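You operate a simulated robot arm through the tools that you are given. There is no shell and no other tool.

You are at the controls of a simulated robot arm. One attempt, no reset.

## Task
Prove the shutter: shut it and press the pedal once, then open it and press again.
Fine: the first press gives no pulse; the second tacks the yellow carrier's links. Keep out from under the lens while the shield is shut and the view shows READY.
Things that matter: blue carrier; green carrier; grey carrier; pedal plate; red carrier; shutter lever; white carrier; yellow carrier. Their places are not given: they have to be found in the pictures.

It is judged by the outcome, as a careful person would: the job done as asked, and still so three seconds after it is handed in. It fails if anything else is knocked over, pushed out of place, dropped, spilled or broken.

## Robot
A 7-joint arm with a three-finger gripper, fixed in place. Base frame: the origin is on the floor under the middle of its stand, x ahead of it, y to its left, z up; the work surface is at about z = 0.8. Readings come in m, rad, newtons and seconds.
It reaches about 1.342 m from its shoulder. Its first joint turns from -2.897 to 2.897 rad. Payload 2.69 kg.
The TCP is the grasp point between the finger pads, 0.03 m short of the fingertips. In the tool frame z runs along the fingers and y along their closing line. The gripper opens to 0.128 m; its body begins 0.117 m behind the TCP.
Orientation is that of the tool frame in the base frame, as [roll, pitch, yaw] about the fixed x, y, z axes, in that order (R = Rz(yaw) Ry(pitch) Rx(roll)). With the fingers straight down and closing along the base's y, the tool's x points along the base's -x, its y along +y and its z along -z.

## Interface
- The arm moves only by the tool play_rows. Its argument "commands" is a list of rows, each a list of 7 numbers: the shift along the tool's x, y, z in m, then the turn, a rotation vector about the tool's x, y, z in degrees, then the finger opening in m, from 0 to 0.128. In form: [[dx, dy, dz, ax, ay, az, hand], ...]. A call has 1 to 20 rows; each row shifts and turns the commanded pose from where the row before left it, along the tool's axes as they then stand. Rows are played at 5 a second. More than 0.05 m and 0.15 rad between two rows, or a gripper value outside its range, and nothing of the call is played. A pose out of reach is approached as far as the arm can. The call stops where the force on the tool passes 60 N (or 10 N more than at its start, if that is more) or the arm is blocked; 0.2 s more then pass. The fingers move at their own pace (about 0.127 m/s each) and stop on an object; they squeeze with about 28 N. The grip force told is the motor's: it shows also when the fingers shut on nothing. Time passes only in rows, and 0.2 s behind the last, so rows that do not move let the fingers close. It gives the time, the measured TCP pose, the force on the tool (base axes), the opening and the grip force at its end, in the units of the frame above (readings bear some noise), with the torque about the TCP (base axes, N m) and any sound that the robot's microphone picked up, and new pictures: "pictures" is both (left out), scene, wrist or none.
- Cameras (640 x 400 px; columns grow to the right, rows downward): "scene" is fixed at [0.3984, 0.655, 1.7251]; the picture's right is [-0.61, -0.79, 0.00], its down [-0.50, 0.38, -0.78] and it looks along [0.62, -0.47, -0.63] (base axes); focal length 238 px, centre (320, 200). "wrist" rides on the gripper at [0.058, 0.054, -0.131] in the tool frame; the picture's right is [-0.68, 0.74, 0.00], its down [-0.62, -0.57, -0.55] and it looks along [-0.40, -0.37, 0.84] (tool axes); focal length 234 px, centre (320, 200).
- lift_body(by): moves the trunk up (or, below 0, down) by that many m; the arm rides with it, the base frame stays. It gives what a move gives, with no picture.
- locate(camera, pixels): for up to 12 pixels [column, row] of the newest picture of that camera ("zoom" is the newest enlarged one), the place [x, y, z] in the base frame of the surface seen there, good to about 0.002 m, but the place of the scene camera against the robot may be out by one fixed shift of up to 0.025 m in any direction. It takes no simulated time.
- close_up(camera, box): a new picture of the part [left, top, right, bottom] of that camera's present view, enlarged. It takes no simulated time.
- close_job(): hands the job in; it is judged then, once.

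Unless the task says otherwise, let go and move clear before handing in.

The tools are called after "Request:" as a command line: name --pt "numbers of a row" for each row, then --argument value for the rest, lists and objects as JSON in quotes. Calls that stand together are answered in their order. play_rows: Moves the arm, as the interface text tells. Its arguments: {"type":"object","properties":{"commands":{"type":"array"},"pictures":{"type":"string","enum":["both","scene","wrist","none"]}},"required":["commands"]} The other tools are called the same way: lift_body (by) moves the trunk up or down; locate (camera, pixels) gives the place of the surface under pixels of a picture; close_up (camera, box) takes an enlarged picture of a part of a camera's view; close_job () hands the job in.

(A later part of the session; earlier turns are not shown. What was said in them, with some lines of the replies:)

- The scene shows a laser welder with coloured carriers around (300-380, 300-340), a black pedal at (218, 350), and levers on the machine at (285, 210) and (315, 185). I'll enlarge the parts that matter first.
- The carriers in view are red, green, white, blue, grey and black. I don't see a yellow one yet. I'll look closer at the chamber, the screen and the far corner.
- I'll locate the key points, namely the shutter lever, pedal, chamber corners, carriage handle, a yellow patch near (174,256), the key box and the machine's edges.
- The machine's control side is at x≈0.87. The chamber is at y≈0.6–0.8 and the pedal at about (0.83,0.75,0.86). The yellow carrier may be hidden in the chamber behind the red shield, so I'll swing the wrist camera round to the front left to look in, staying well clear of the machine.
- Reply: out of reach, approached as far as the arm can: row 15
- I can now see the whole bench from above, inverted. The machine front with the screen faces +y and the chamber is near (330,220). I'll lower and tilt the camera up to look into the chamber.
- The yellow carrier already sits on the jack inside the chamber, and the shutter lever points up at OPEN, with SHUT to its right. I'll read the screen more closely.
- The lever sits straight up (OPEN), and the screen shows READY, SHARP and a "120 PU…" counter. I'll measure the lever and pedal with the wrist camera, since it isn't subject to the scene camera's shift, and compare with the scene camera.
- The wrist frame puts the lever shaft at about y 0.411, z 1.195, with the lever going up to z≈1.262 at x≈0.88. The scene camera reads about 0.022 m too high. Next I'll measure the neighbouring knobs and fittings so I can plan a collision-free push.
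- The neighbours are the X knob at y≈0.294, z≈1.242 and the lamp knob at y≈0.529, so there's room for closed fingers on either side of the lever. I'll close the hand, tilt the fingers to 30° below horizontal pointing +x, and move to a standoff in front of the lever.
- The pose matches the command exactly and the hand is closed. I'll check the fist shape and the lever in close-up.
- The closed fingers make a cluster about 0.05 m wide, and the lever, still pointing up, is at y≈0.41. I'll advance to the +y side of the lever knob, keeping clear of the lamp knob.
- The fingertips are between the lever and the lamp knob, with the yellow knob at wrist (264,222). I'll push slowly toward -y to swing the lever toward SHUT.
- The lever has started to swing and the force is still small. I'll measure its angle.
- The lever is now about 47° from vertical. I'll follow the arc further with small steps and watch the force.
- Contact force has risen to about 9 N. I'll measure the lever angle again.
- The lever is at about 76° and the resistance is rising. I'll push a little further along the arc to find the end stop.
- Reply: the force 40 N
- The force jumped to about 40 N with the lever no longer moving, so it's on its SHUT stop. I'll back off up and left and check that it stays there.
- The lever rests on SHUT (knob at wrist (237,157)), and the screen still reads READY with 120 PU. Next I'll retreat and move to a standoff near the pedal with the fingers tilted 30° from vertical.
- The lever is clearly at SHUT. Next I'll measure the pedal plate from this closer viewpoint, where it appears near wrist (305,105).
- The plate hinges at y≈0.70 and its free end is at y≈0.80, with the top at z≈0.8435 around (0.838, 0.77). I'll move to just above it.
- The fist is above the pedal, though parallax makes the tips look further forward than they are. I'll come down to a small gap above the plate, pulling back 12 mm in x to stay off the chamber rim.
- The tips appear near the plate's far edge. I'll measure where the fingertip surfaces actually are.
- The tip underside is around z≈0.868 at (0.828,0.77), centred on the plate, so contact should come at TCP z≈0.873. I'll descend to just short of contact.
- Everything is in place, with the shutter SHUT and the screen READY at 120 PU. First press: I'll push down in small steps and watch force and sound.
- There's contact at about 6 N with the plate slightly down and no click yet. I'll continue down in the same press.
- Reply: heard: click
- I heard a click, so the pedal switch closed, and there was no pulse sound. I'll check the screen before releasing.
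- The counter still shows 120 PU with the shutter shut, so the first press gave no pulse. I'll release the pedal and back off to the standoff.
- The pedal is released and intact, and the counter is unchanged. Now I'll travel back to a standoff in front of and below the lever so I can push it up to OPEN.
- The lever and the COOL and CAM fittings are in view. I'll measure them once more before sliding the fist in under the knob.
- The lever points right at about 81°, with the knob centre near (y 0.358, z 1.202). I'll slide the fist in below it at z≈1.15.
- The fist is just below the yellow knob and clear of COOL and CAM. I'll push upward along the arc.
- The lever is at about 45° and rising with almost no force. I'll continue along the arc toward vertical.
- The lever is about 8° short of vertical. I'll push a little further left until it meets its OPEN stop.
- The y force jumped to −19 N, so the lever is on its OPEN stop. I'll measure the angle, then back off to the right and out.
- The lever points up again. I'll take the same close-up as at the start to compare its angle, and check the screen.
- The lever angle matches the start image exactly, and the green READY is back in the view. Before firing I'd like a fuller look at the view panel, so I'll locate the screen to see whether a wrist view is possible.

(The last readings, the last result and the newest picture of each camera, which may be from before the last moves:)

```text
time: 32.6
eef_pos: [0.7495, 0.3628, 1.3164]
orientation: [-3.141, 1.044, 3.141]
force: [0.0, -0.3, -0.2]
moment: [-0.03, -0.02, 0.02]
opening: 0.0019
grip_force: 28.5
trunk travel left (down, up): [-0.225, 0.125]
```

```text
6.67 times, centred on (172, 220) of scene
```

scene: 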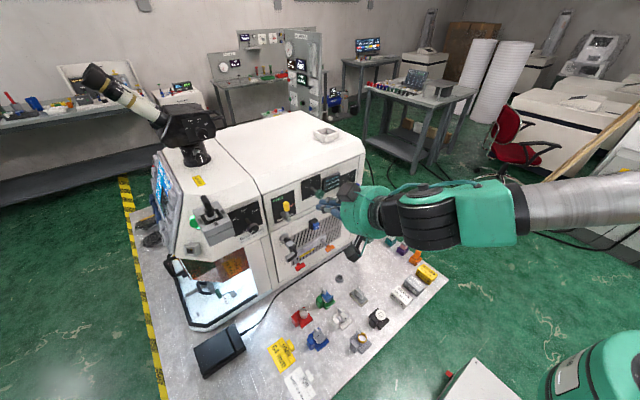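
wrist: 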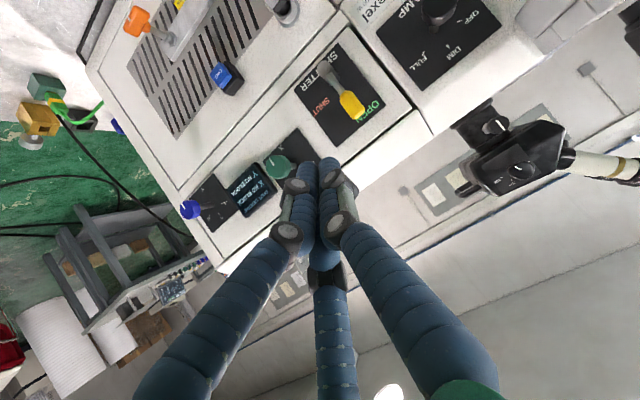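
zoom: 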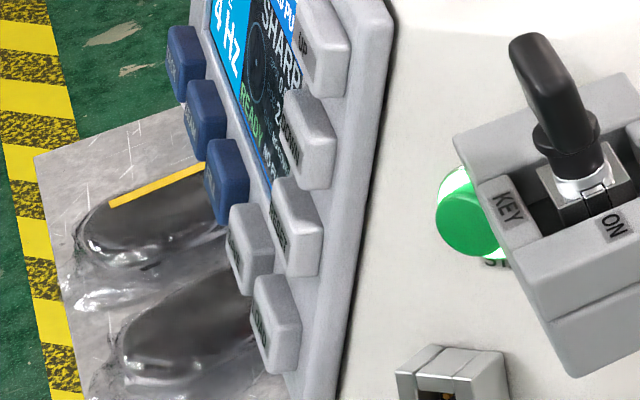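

The screen faces +y and is only obliquely visible. I'll enlarge the view panel text from the scene camera as far as it goes.

Request:
close_up --camera "scene" --box '[168, 188, 192, 203]'

Request:
close_up --camera "scene" --box '[168, 200, 192, 215]'

```text
16.00 times, centred on (180, 196) of scene
```

zoom: 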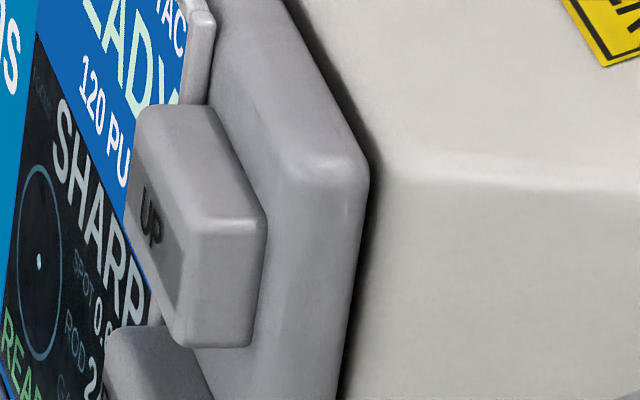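

```text
16.00 times, centred on (180, 208) of scene
```

zoom: 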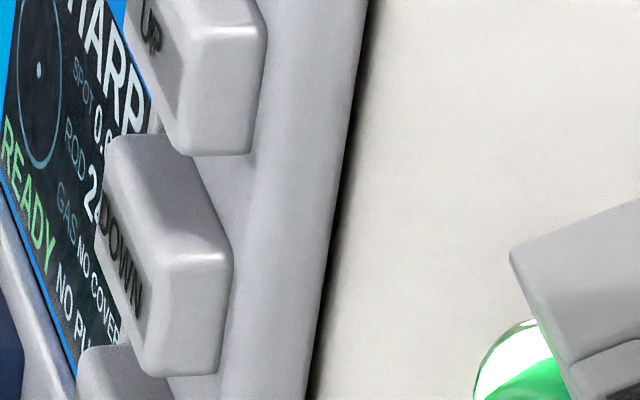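

The view reads SHARP, READY and "GAS NO COVER", with part of a line "NO PU…". I'd like to see the full screen before firing, so I'll check where the eyepiece is so a viewing pose stays clear of it.

Request:
locate --camera "scene" --pixels '[[95, 78], [110, 92], [130, 100], [150, 115], [190, 130], [205, 215], [215, 230], [200, 205]]'

```text
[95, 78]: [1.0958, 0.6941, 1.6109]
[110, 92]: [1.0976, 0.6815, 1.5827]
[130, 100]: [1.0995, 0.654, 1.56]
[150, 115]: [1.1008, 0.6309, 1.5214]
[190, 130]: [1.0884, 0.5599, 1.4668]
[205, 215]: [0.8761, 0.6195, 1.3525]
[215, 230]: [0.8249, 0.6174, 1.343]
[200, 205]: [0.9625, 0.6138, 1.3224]
```

The eyepiece is far off at x≈1.1. I'll move to a viewing pose at about (0.74, 0.86, 1.35) with the hand open so the fingers don't block the screen.

Request:
play_rows --pt "0.0045 0 -0.0378 0 0 0 0.0" --pt "0.0045 0 -0.0378 0 0 0 0.0" --pt "0 0.049 0 0 0 0 0.0" --pt "0 0.049 0 0 0 0 0.0" --pt "0 0.049 0 0 0 0 0.0" --pt "0 0.049 0 0 0 0 0.0" --pt "0 0.049 0 0 0 0 0.0" --pt "0 0.049 0 0 0 0 0.0" --pt "0 0.049 0 0 0 0 0.0" --pt "0 0.049 0 0 0 0 0.128" --pt "0 0.049 0 0 0 0 0.128" --pt "0 0.049 0 0 0 0 0.128" --pt "-0.015 0 0.026 0 0 0 0.128" --pt "-0.015 0 0.026 0 0 0 0.128"

Request:
close_up --camera "wrist" --box '[250, 100, 410, 230]'

```text
time: 35.6
eef_pos: [0.7388, 0.8518, 1.3462]
orientation: [-3.141, 1.042, 3.14]
force: [0.8, -0.6, -0.1]
moment: [0.04, 0.05, 0.08]
opening: 0.1277
grip_force: 0.1
trunk travel left (down, up): [-0.225, 0.125]
```

scene: 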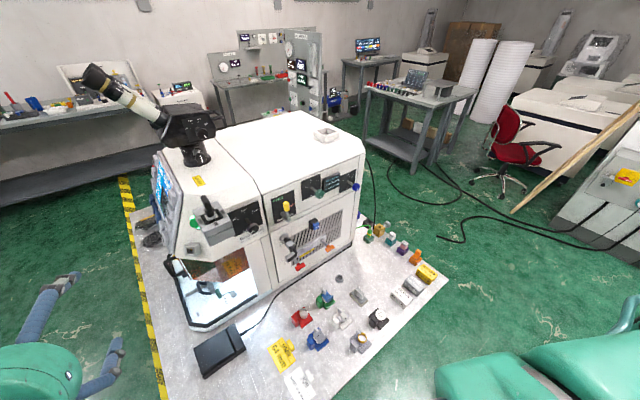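
wrist: 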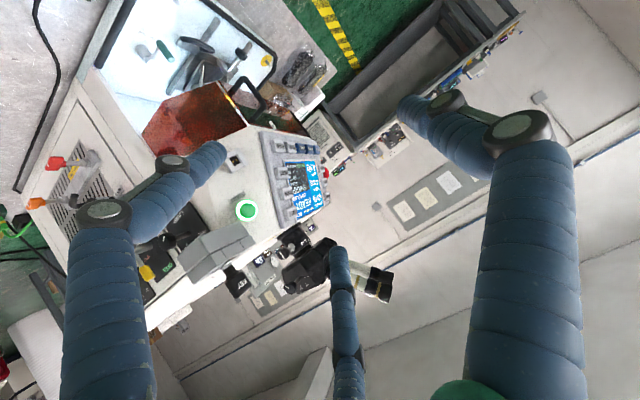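

```text
3.08 times, centred on (330, 165) of wrist
```

zoom: 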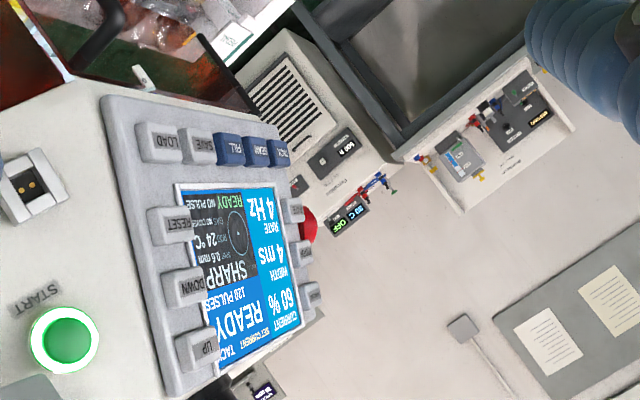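

The whole screen is now visible around wrist (300,185). I'll enlarge it, and the chamber as well.

Request:
close_up --camera "wrist" --box '[280, 158, 328, 218]'

Request:
close_up --camera "wrist" --box '[130, 10, 290, 130]'

Request:
close_up --camera "wrist" --box '[180, 70, 320, 160]'

```text
6.67 times, centred on (304, 188) of wrist
```

zoom: 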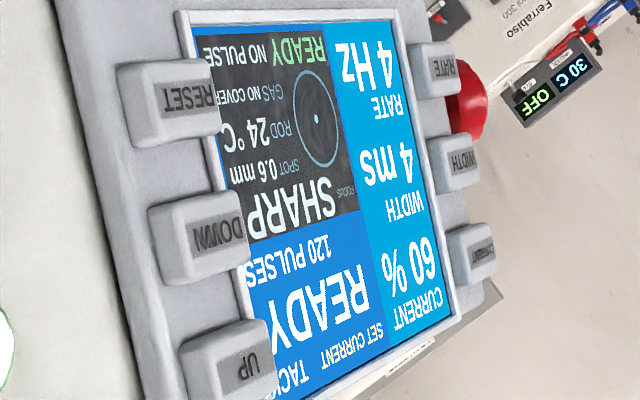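

```text
3.33 times, centred on (210, 70) of wrist
```

zoom: 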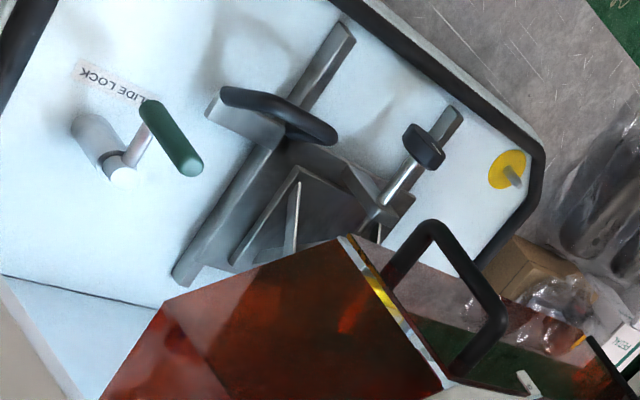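

```text
4.44 times, centred on (250, 115) of wrist
```

zoom: 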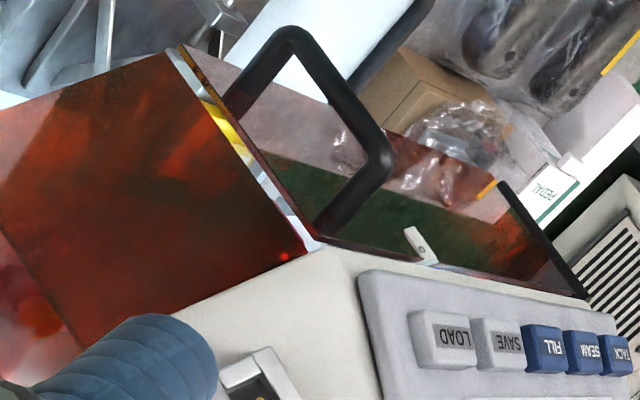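

The screen reads TACK, READY, 120 PULSES, 60 %, 4 ms, 4 Hz, and the view reads SHARP, spot 0.6 mm, READY, NO PULSE. Everything is consistent and the first press fired nothing. I'll close the hand and go back above the pedal by the same route.

Request:
play_rows --pt "0.015 0 -0.026 0 0 0 0.0" --pt "0.015 0 -0.026 0 0 0 0.0" --pt "0 0 0 0 7.5 0 0.0" --pt "0 0 0 0 7.5 0 0.0" --pt "0 0 0 0 7.5 0 0.0" --pt "0 0 0 0 7.5 0 0.0" --pt "0.02035 -0.01383 0.03558 0 0 0 0.0" --pt "0.02035 -0.01383 0.03558 0 0 0 0.0" --pt "0.02035 -0.01383 0.03558 0 0 0 0.0" --pt "0.02035 -0.01383 0.03558 0 0 0 0.0" --pt "0.02035 -0.01383 0.03558 0 0 0 0.0" --pt "0.02035 -0.01383 0.03558 0 0 0 0.0" --pt "-0.01316 0 0.0404 0 0 0 0.0" --pt "-0.01316 0 0.0404 0 0 0 0.0" --pt "-0.01316 0 0.0404 0 0 0 0.0" --pt "-0.01316 0 0.0404 0 0 0 0.0"

```text
time: 39.0
eef_pos: [0.8043, 0.7698, 0.9843]
orientation: [-3.14, 0.521, -3.141]
force: [0.4, 0.6, 0.0]
moment: [-0.02, 0.03, -0.02]
opening: 0.0019
grip_force: 28.0
trunk travel left (down, up): [-0.225, 0.125]
```

scene: 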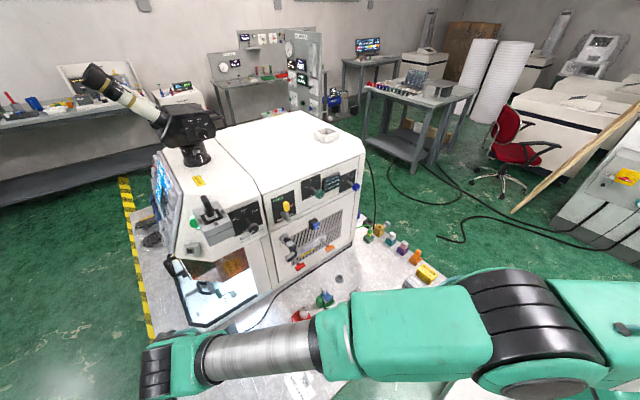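
wrist: 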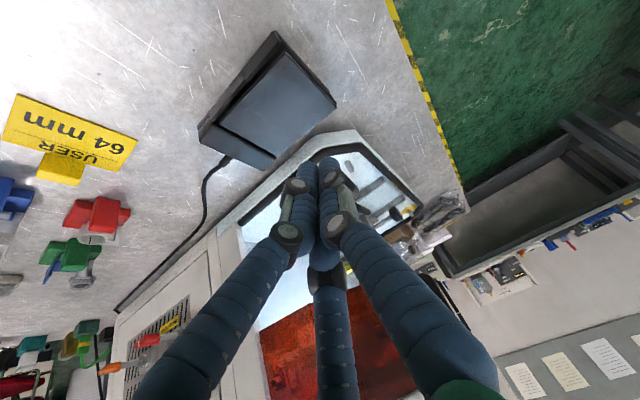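

I'm at (0.804, 0.770, 0.984), clear of everything. I'll lower to just above the plate, to the same pre-press point as before.

Request:
play_rows --pt "0.011 -0.0006 0.0335 0 0 0 0.0" --pt "0.011 -0.0006 0.0335 0 0 0 0.0" --pt "0.011 -0.0006 0.0335 0 0 0 0.0"

Request:
close_up --camera "scene" --box '[145, 180, 193, 210]'

Request:
close_up --camera "scene" --box '[262, 180, 310, 240]'

```text
time: 39.8
eef_pos: [0.8254, 0.7671, 0.8835]
orientation: [-3.14, 0.522, 3.14]
force: [0.3, 0.4, 0.0]
moment: [-0.02, 0.06, -0.02]
opening: 0.0021
grip_force: 28.1
trunk travel left (down, up): [-0.225, 0.125]
```

scene: 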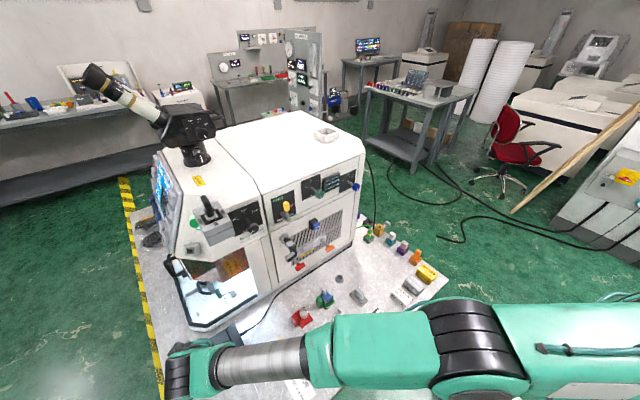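
wrist: 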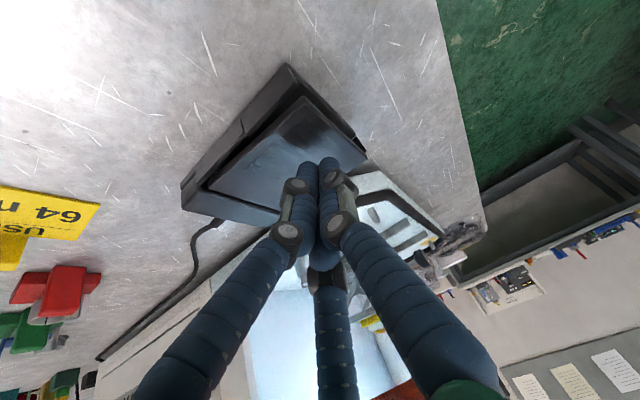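

```text
13.33 times, centred on (169, 195) of scene
```

zoom: 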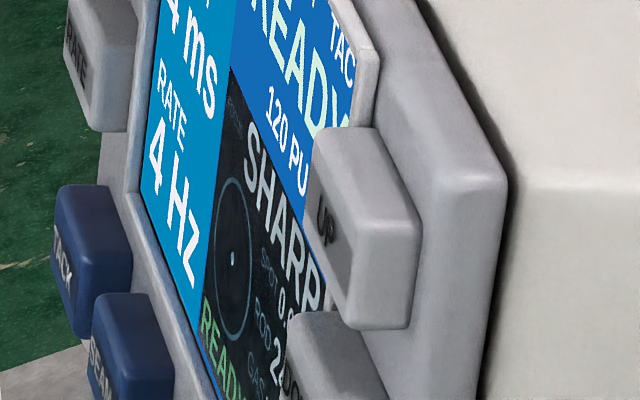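

```text
6.67 times, centred on (286, 210) of scene
```

zoom: 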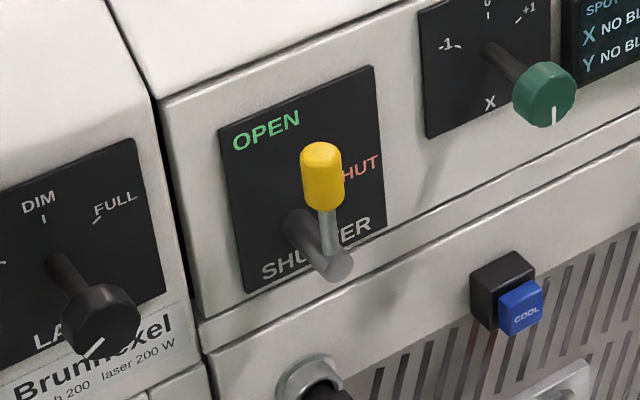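

The shutter is OPEN, the view shows READY at 120 PULSES, and the hand is well away from the lens. Second press: one brief push and release in a single call.

Request:
play_rows --pt "0.0065 0 0.01126 0 0 0 0.0" --pt "0.00575 0 0.00996 0 0 0 0.0" --pt "-0.015 0 -0.02598 0 0 0 0.0" --pt "-0.02 0 -0.03464 0 0 0 0.0" --pt "-0.02 0 -0.03464 0 0 0 0.0"

Request:
close_up --camera "scene" --box '[145, 180, 193, 210]'

Request:
close_up --camera "scene" --box '[168, 200, 192, 215]'

```text
time: 41.0
eef_pos: [0.8238, 0.7667, 0.9684]
orientation: [-3.14, 0.52, 3.141]
force: [-1.2, -0.6, -0.7]
moment: [0.04, -0.06, 0.04]
opening: 0.0021
grip_force: 28.2
trunk travel left (down, up): [-0.225, 0.125]
heard: click
```

scene: 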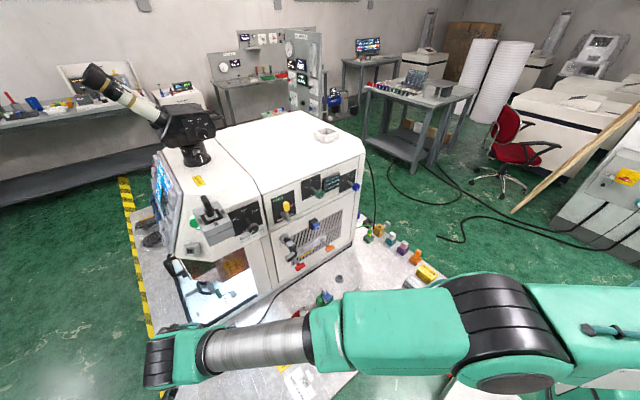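
wrist: 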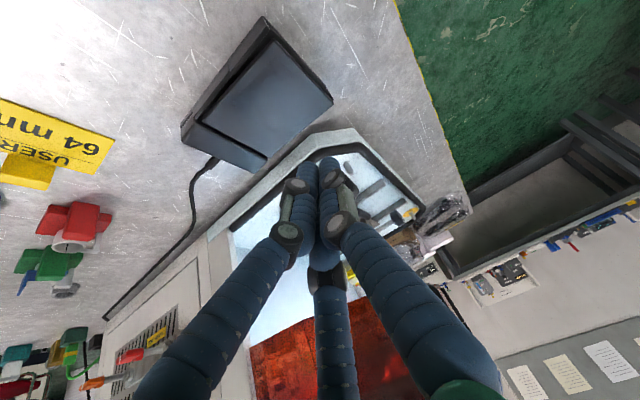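

```text
13.33 times, centred on (169, 195) of scene
```

zoom: 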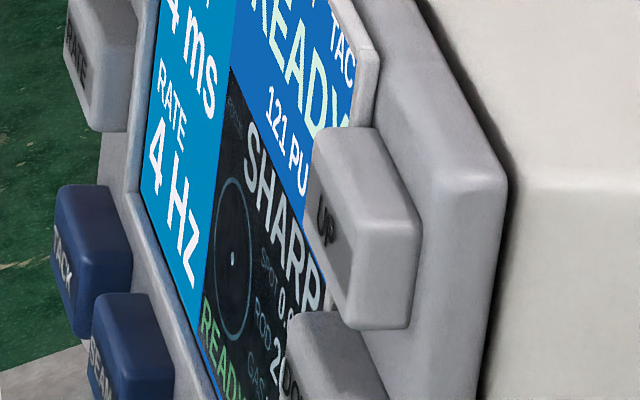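

```text
16.00 times, centred on (180, 208) of scene
```

zoom: 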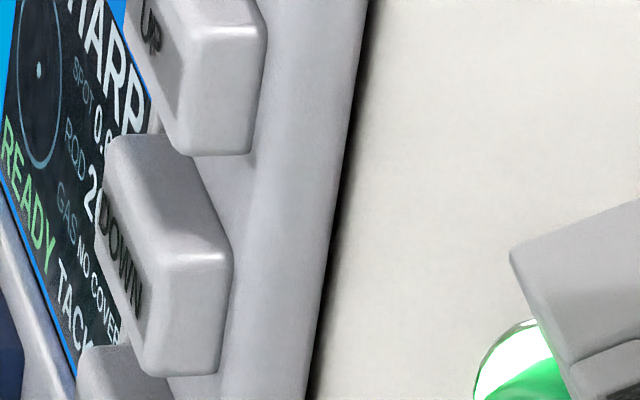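

There was one click, the counter went to 121, and the view now reads "TACK…". I'll move clear and check the full screen from the earlier viewing pose.

Request:
play_rows --pt "0.01316 0 -0.0404 0 0 0 0.0" --pt "0.01316 0 -0.0404 0 0 0 0.0" --pt "0.01316 0 -0.0404 0 0 0 0.0" --pt "0.01316 0 -0.0404 0 0 0 0.0" --pt "-0.02035 0.01383 -0.03558 0 0 0 0.0" --pt "-0.02035 0.01383 -0.03558 0 0 0 0.0" --pt "-0.02035 0.01383 -0.03558 0 0 0 0.0" --pt "-0.02035 0.01383 -0.03558 0 0 0 0.0" --pt "-0.02035 0.01383 -0.03558 0 0 0 0.0" --pt "-0.02035 0.01383 -0.03558 0 0 0 0.128" --pt "0 0 0 0 -7.5 0 0.128" --pt "0 0 0 0 -7.5 0 0.128" --pt "0 0 0 0 -7.5 0 0.128" --pt "0 0 0 0 -7.5 0 0.128" --pt "-0.015 0 0.026 0 0 0 0.128" --pt "-0.015 0 0.026 0 0 0 0.128"

Request:
close_up --camera "wrist" --box '[280, 158, 328, 218]'

Request:
close_up --camera "scene" --box '[140, 170, 460, 400]'

```text
time: 44.4
eef_pos: [0.7605, 0.8508, 1.3295]
orientation: [-3.14, 1.045, -3.141]
force: [0.2, 0.1, 0.9]
moment: [0.01, 0.0, 0.06]
opening: 0.1276
grip_force: 0.1
trunk travel left (down, up): [-0.225, 0.125]
```

scene: 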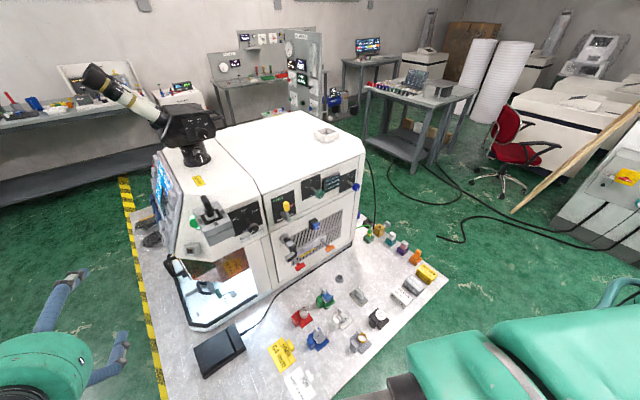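
wrist: 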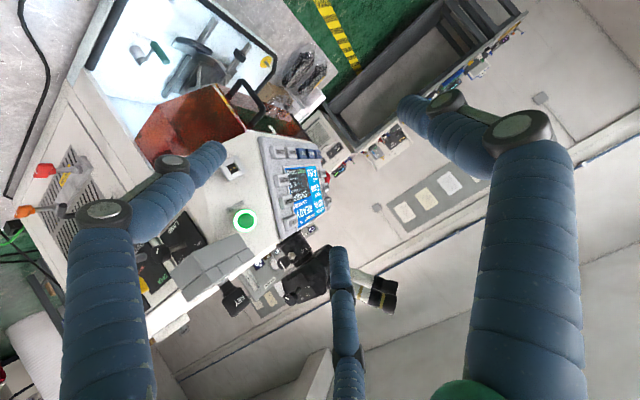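

```text
6.67 times, centred on (304, 188) of wrist
```

zoom: 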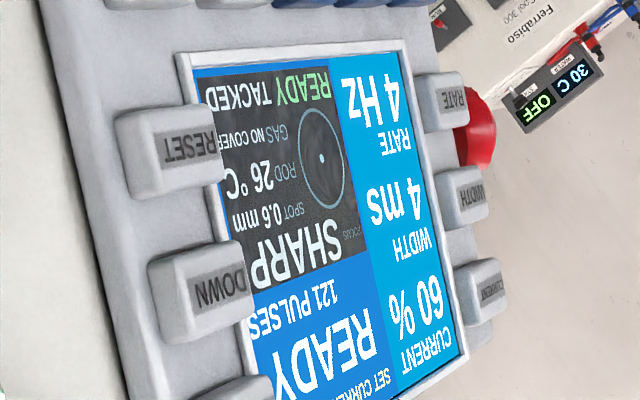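

```text
1.74 times, centred on (300, 285) of scene
```

zoom: 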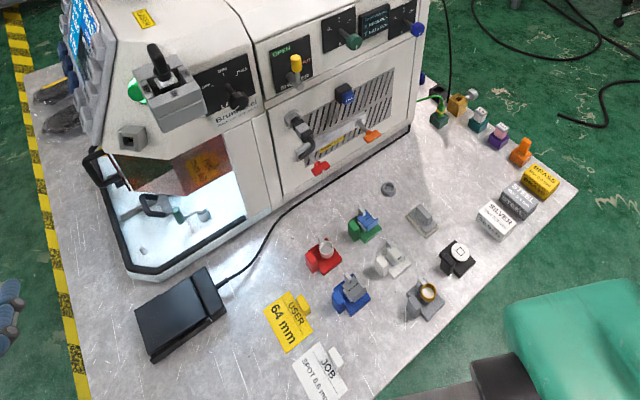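

The screen reads READY TACKED at 121 PULSES. The lever is on OPEN, the pedal is released, and the carriers and cards haven't moved. I'll draw the arm back a little and hand in.

Request:
play_rows --pt "0.02 0 -0.035 0 0 0 0.128" --pt "0.02 0 -0.035 0 0 0 0.128" --pt "0 0 0 0 0 0 0.128" --pictures "scene"

```text
time: 45.2
eef_pos: [0.6776, 0.8521, 1.3289]
orientation: [-3.14, 1.046, -3.139]
force: [-0.9, -0.4, -0.7]
moment: [0.01, -0.05, -0.01]
opening: 0.128
grip_force: 0.1
trunk travel left (down, up): [-0.225, 0.125]
```

scene: 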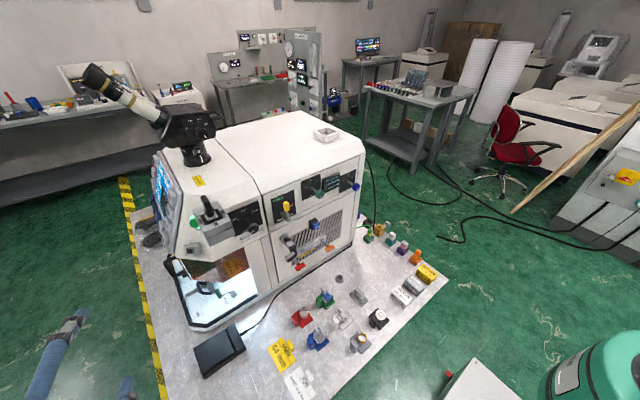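

The arm is clear, the scene is undisturbed, and the screen has confirmed one pulse and TACKED. I'm handing the job in.

Request:
close_job

```text
The job is handed in.
```

The shutter works. With it shut, pressing the pedal gave no pulse; with it open, one press tacked the yellow carrier's links.

- **First press, shutter shut:** the pedal clicked, the counter stayed at 120 pulses, and the view later read NO PULSE.
- **Second press, shutter open:** the pedal clicked once, the counter went to 121, and the view read READY TACKED.

The arm stayed out from under the lens throughout. The shutter was left open, as it was at the start. In the final pictures the pedal was released, and the other carriers and cards on the bench were where they started.
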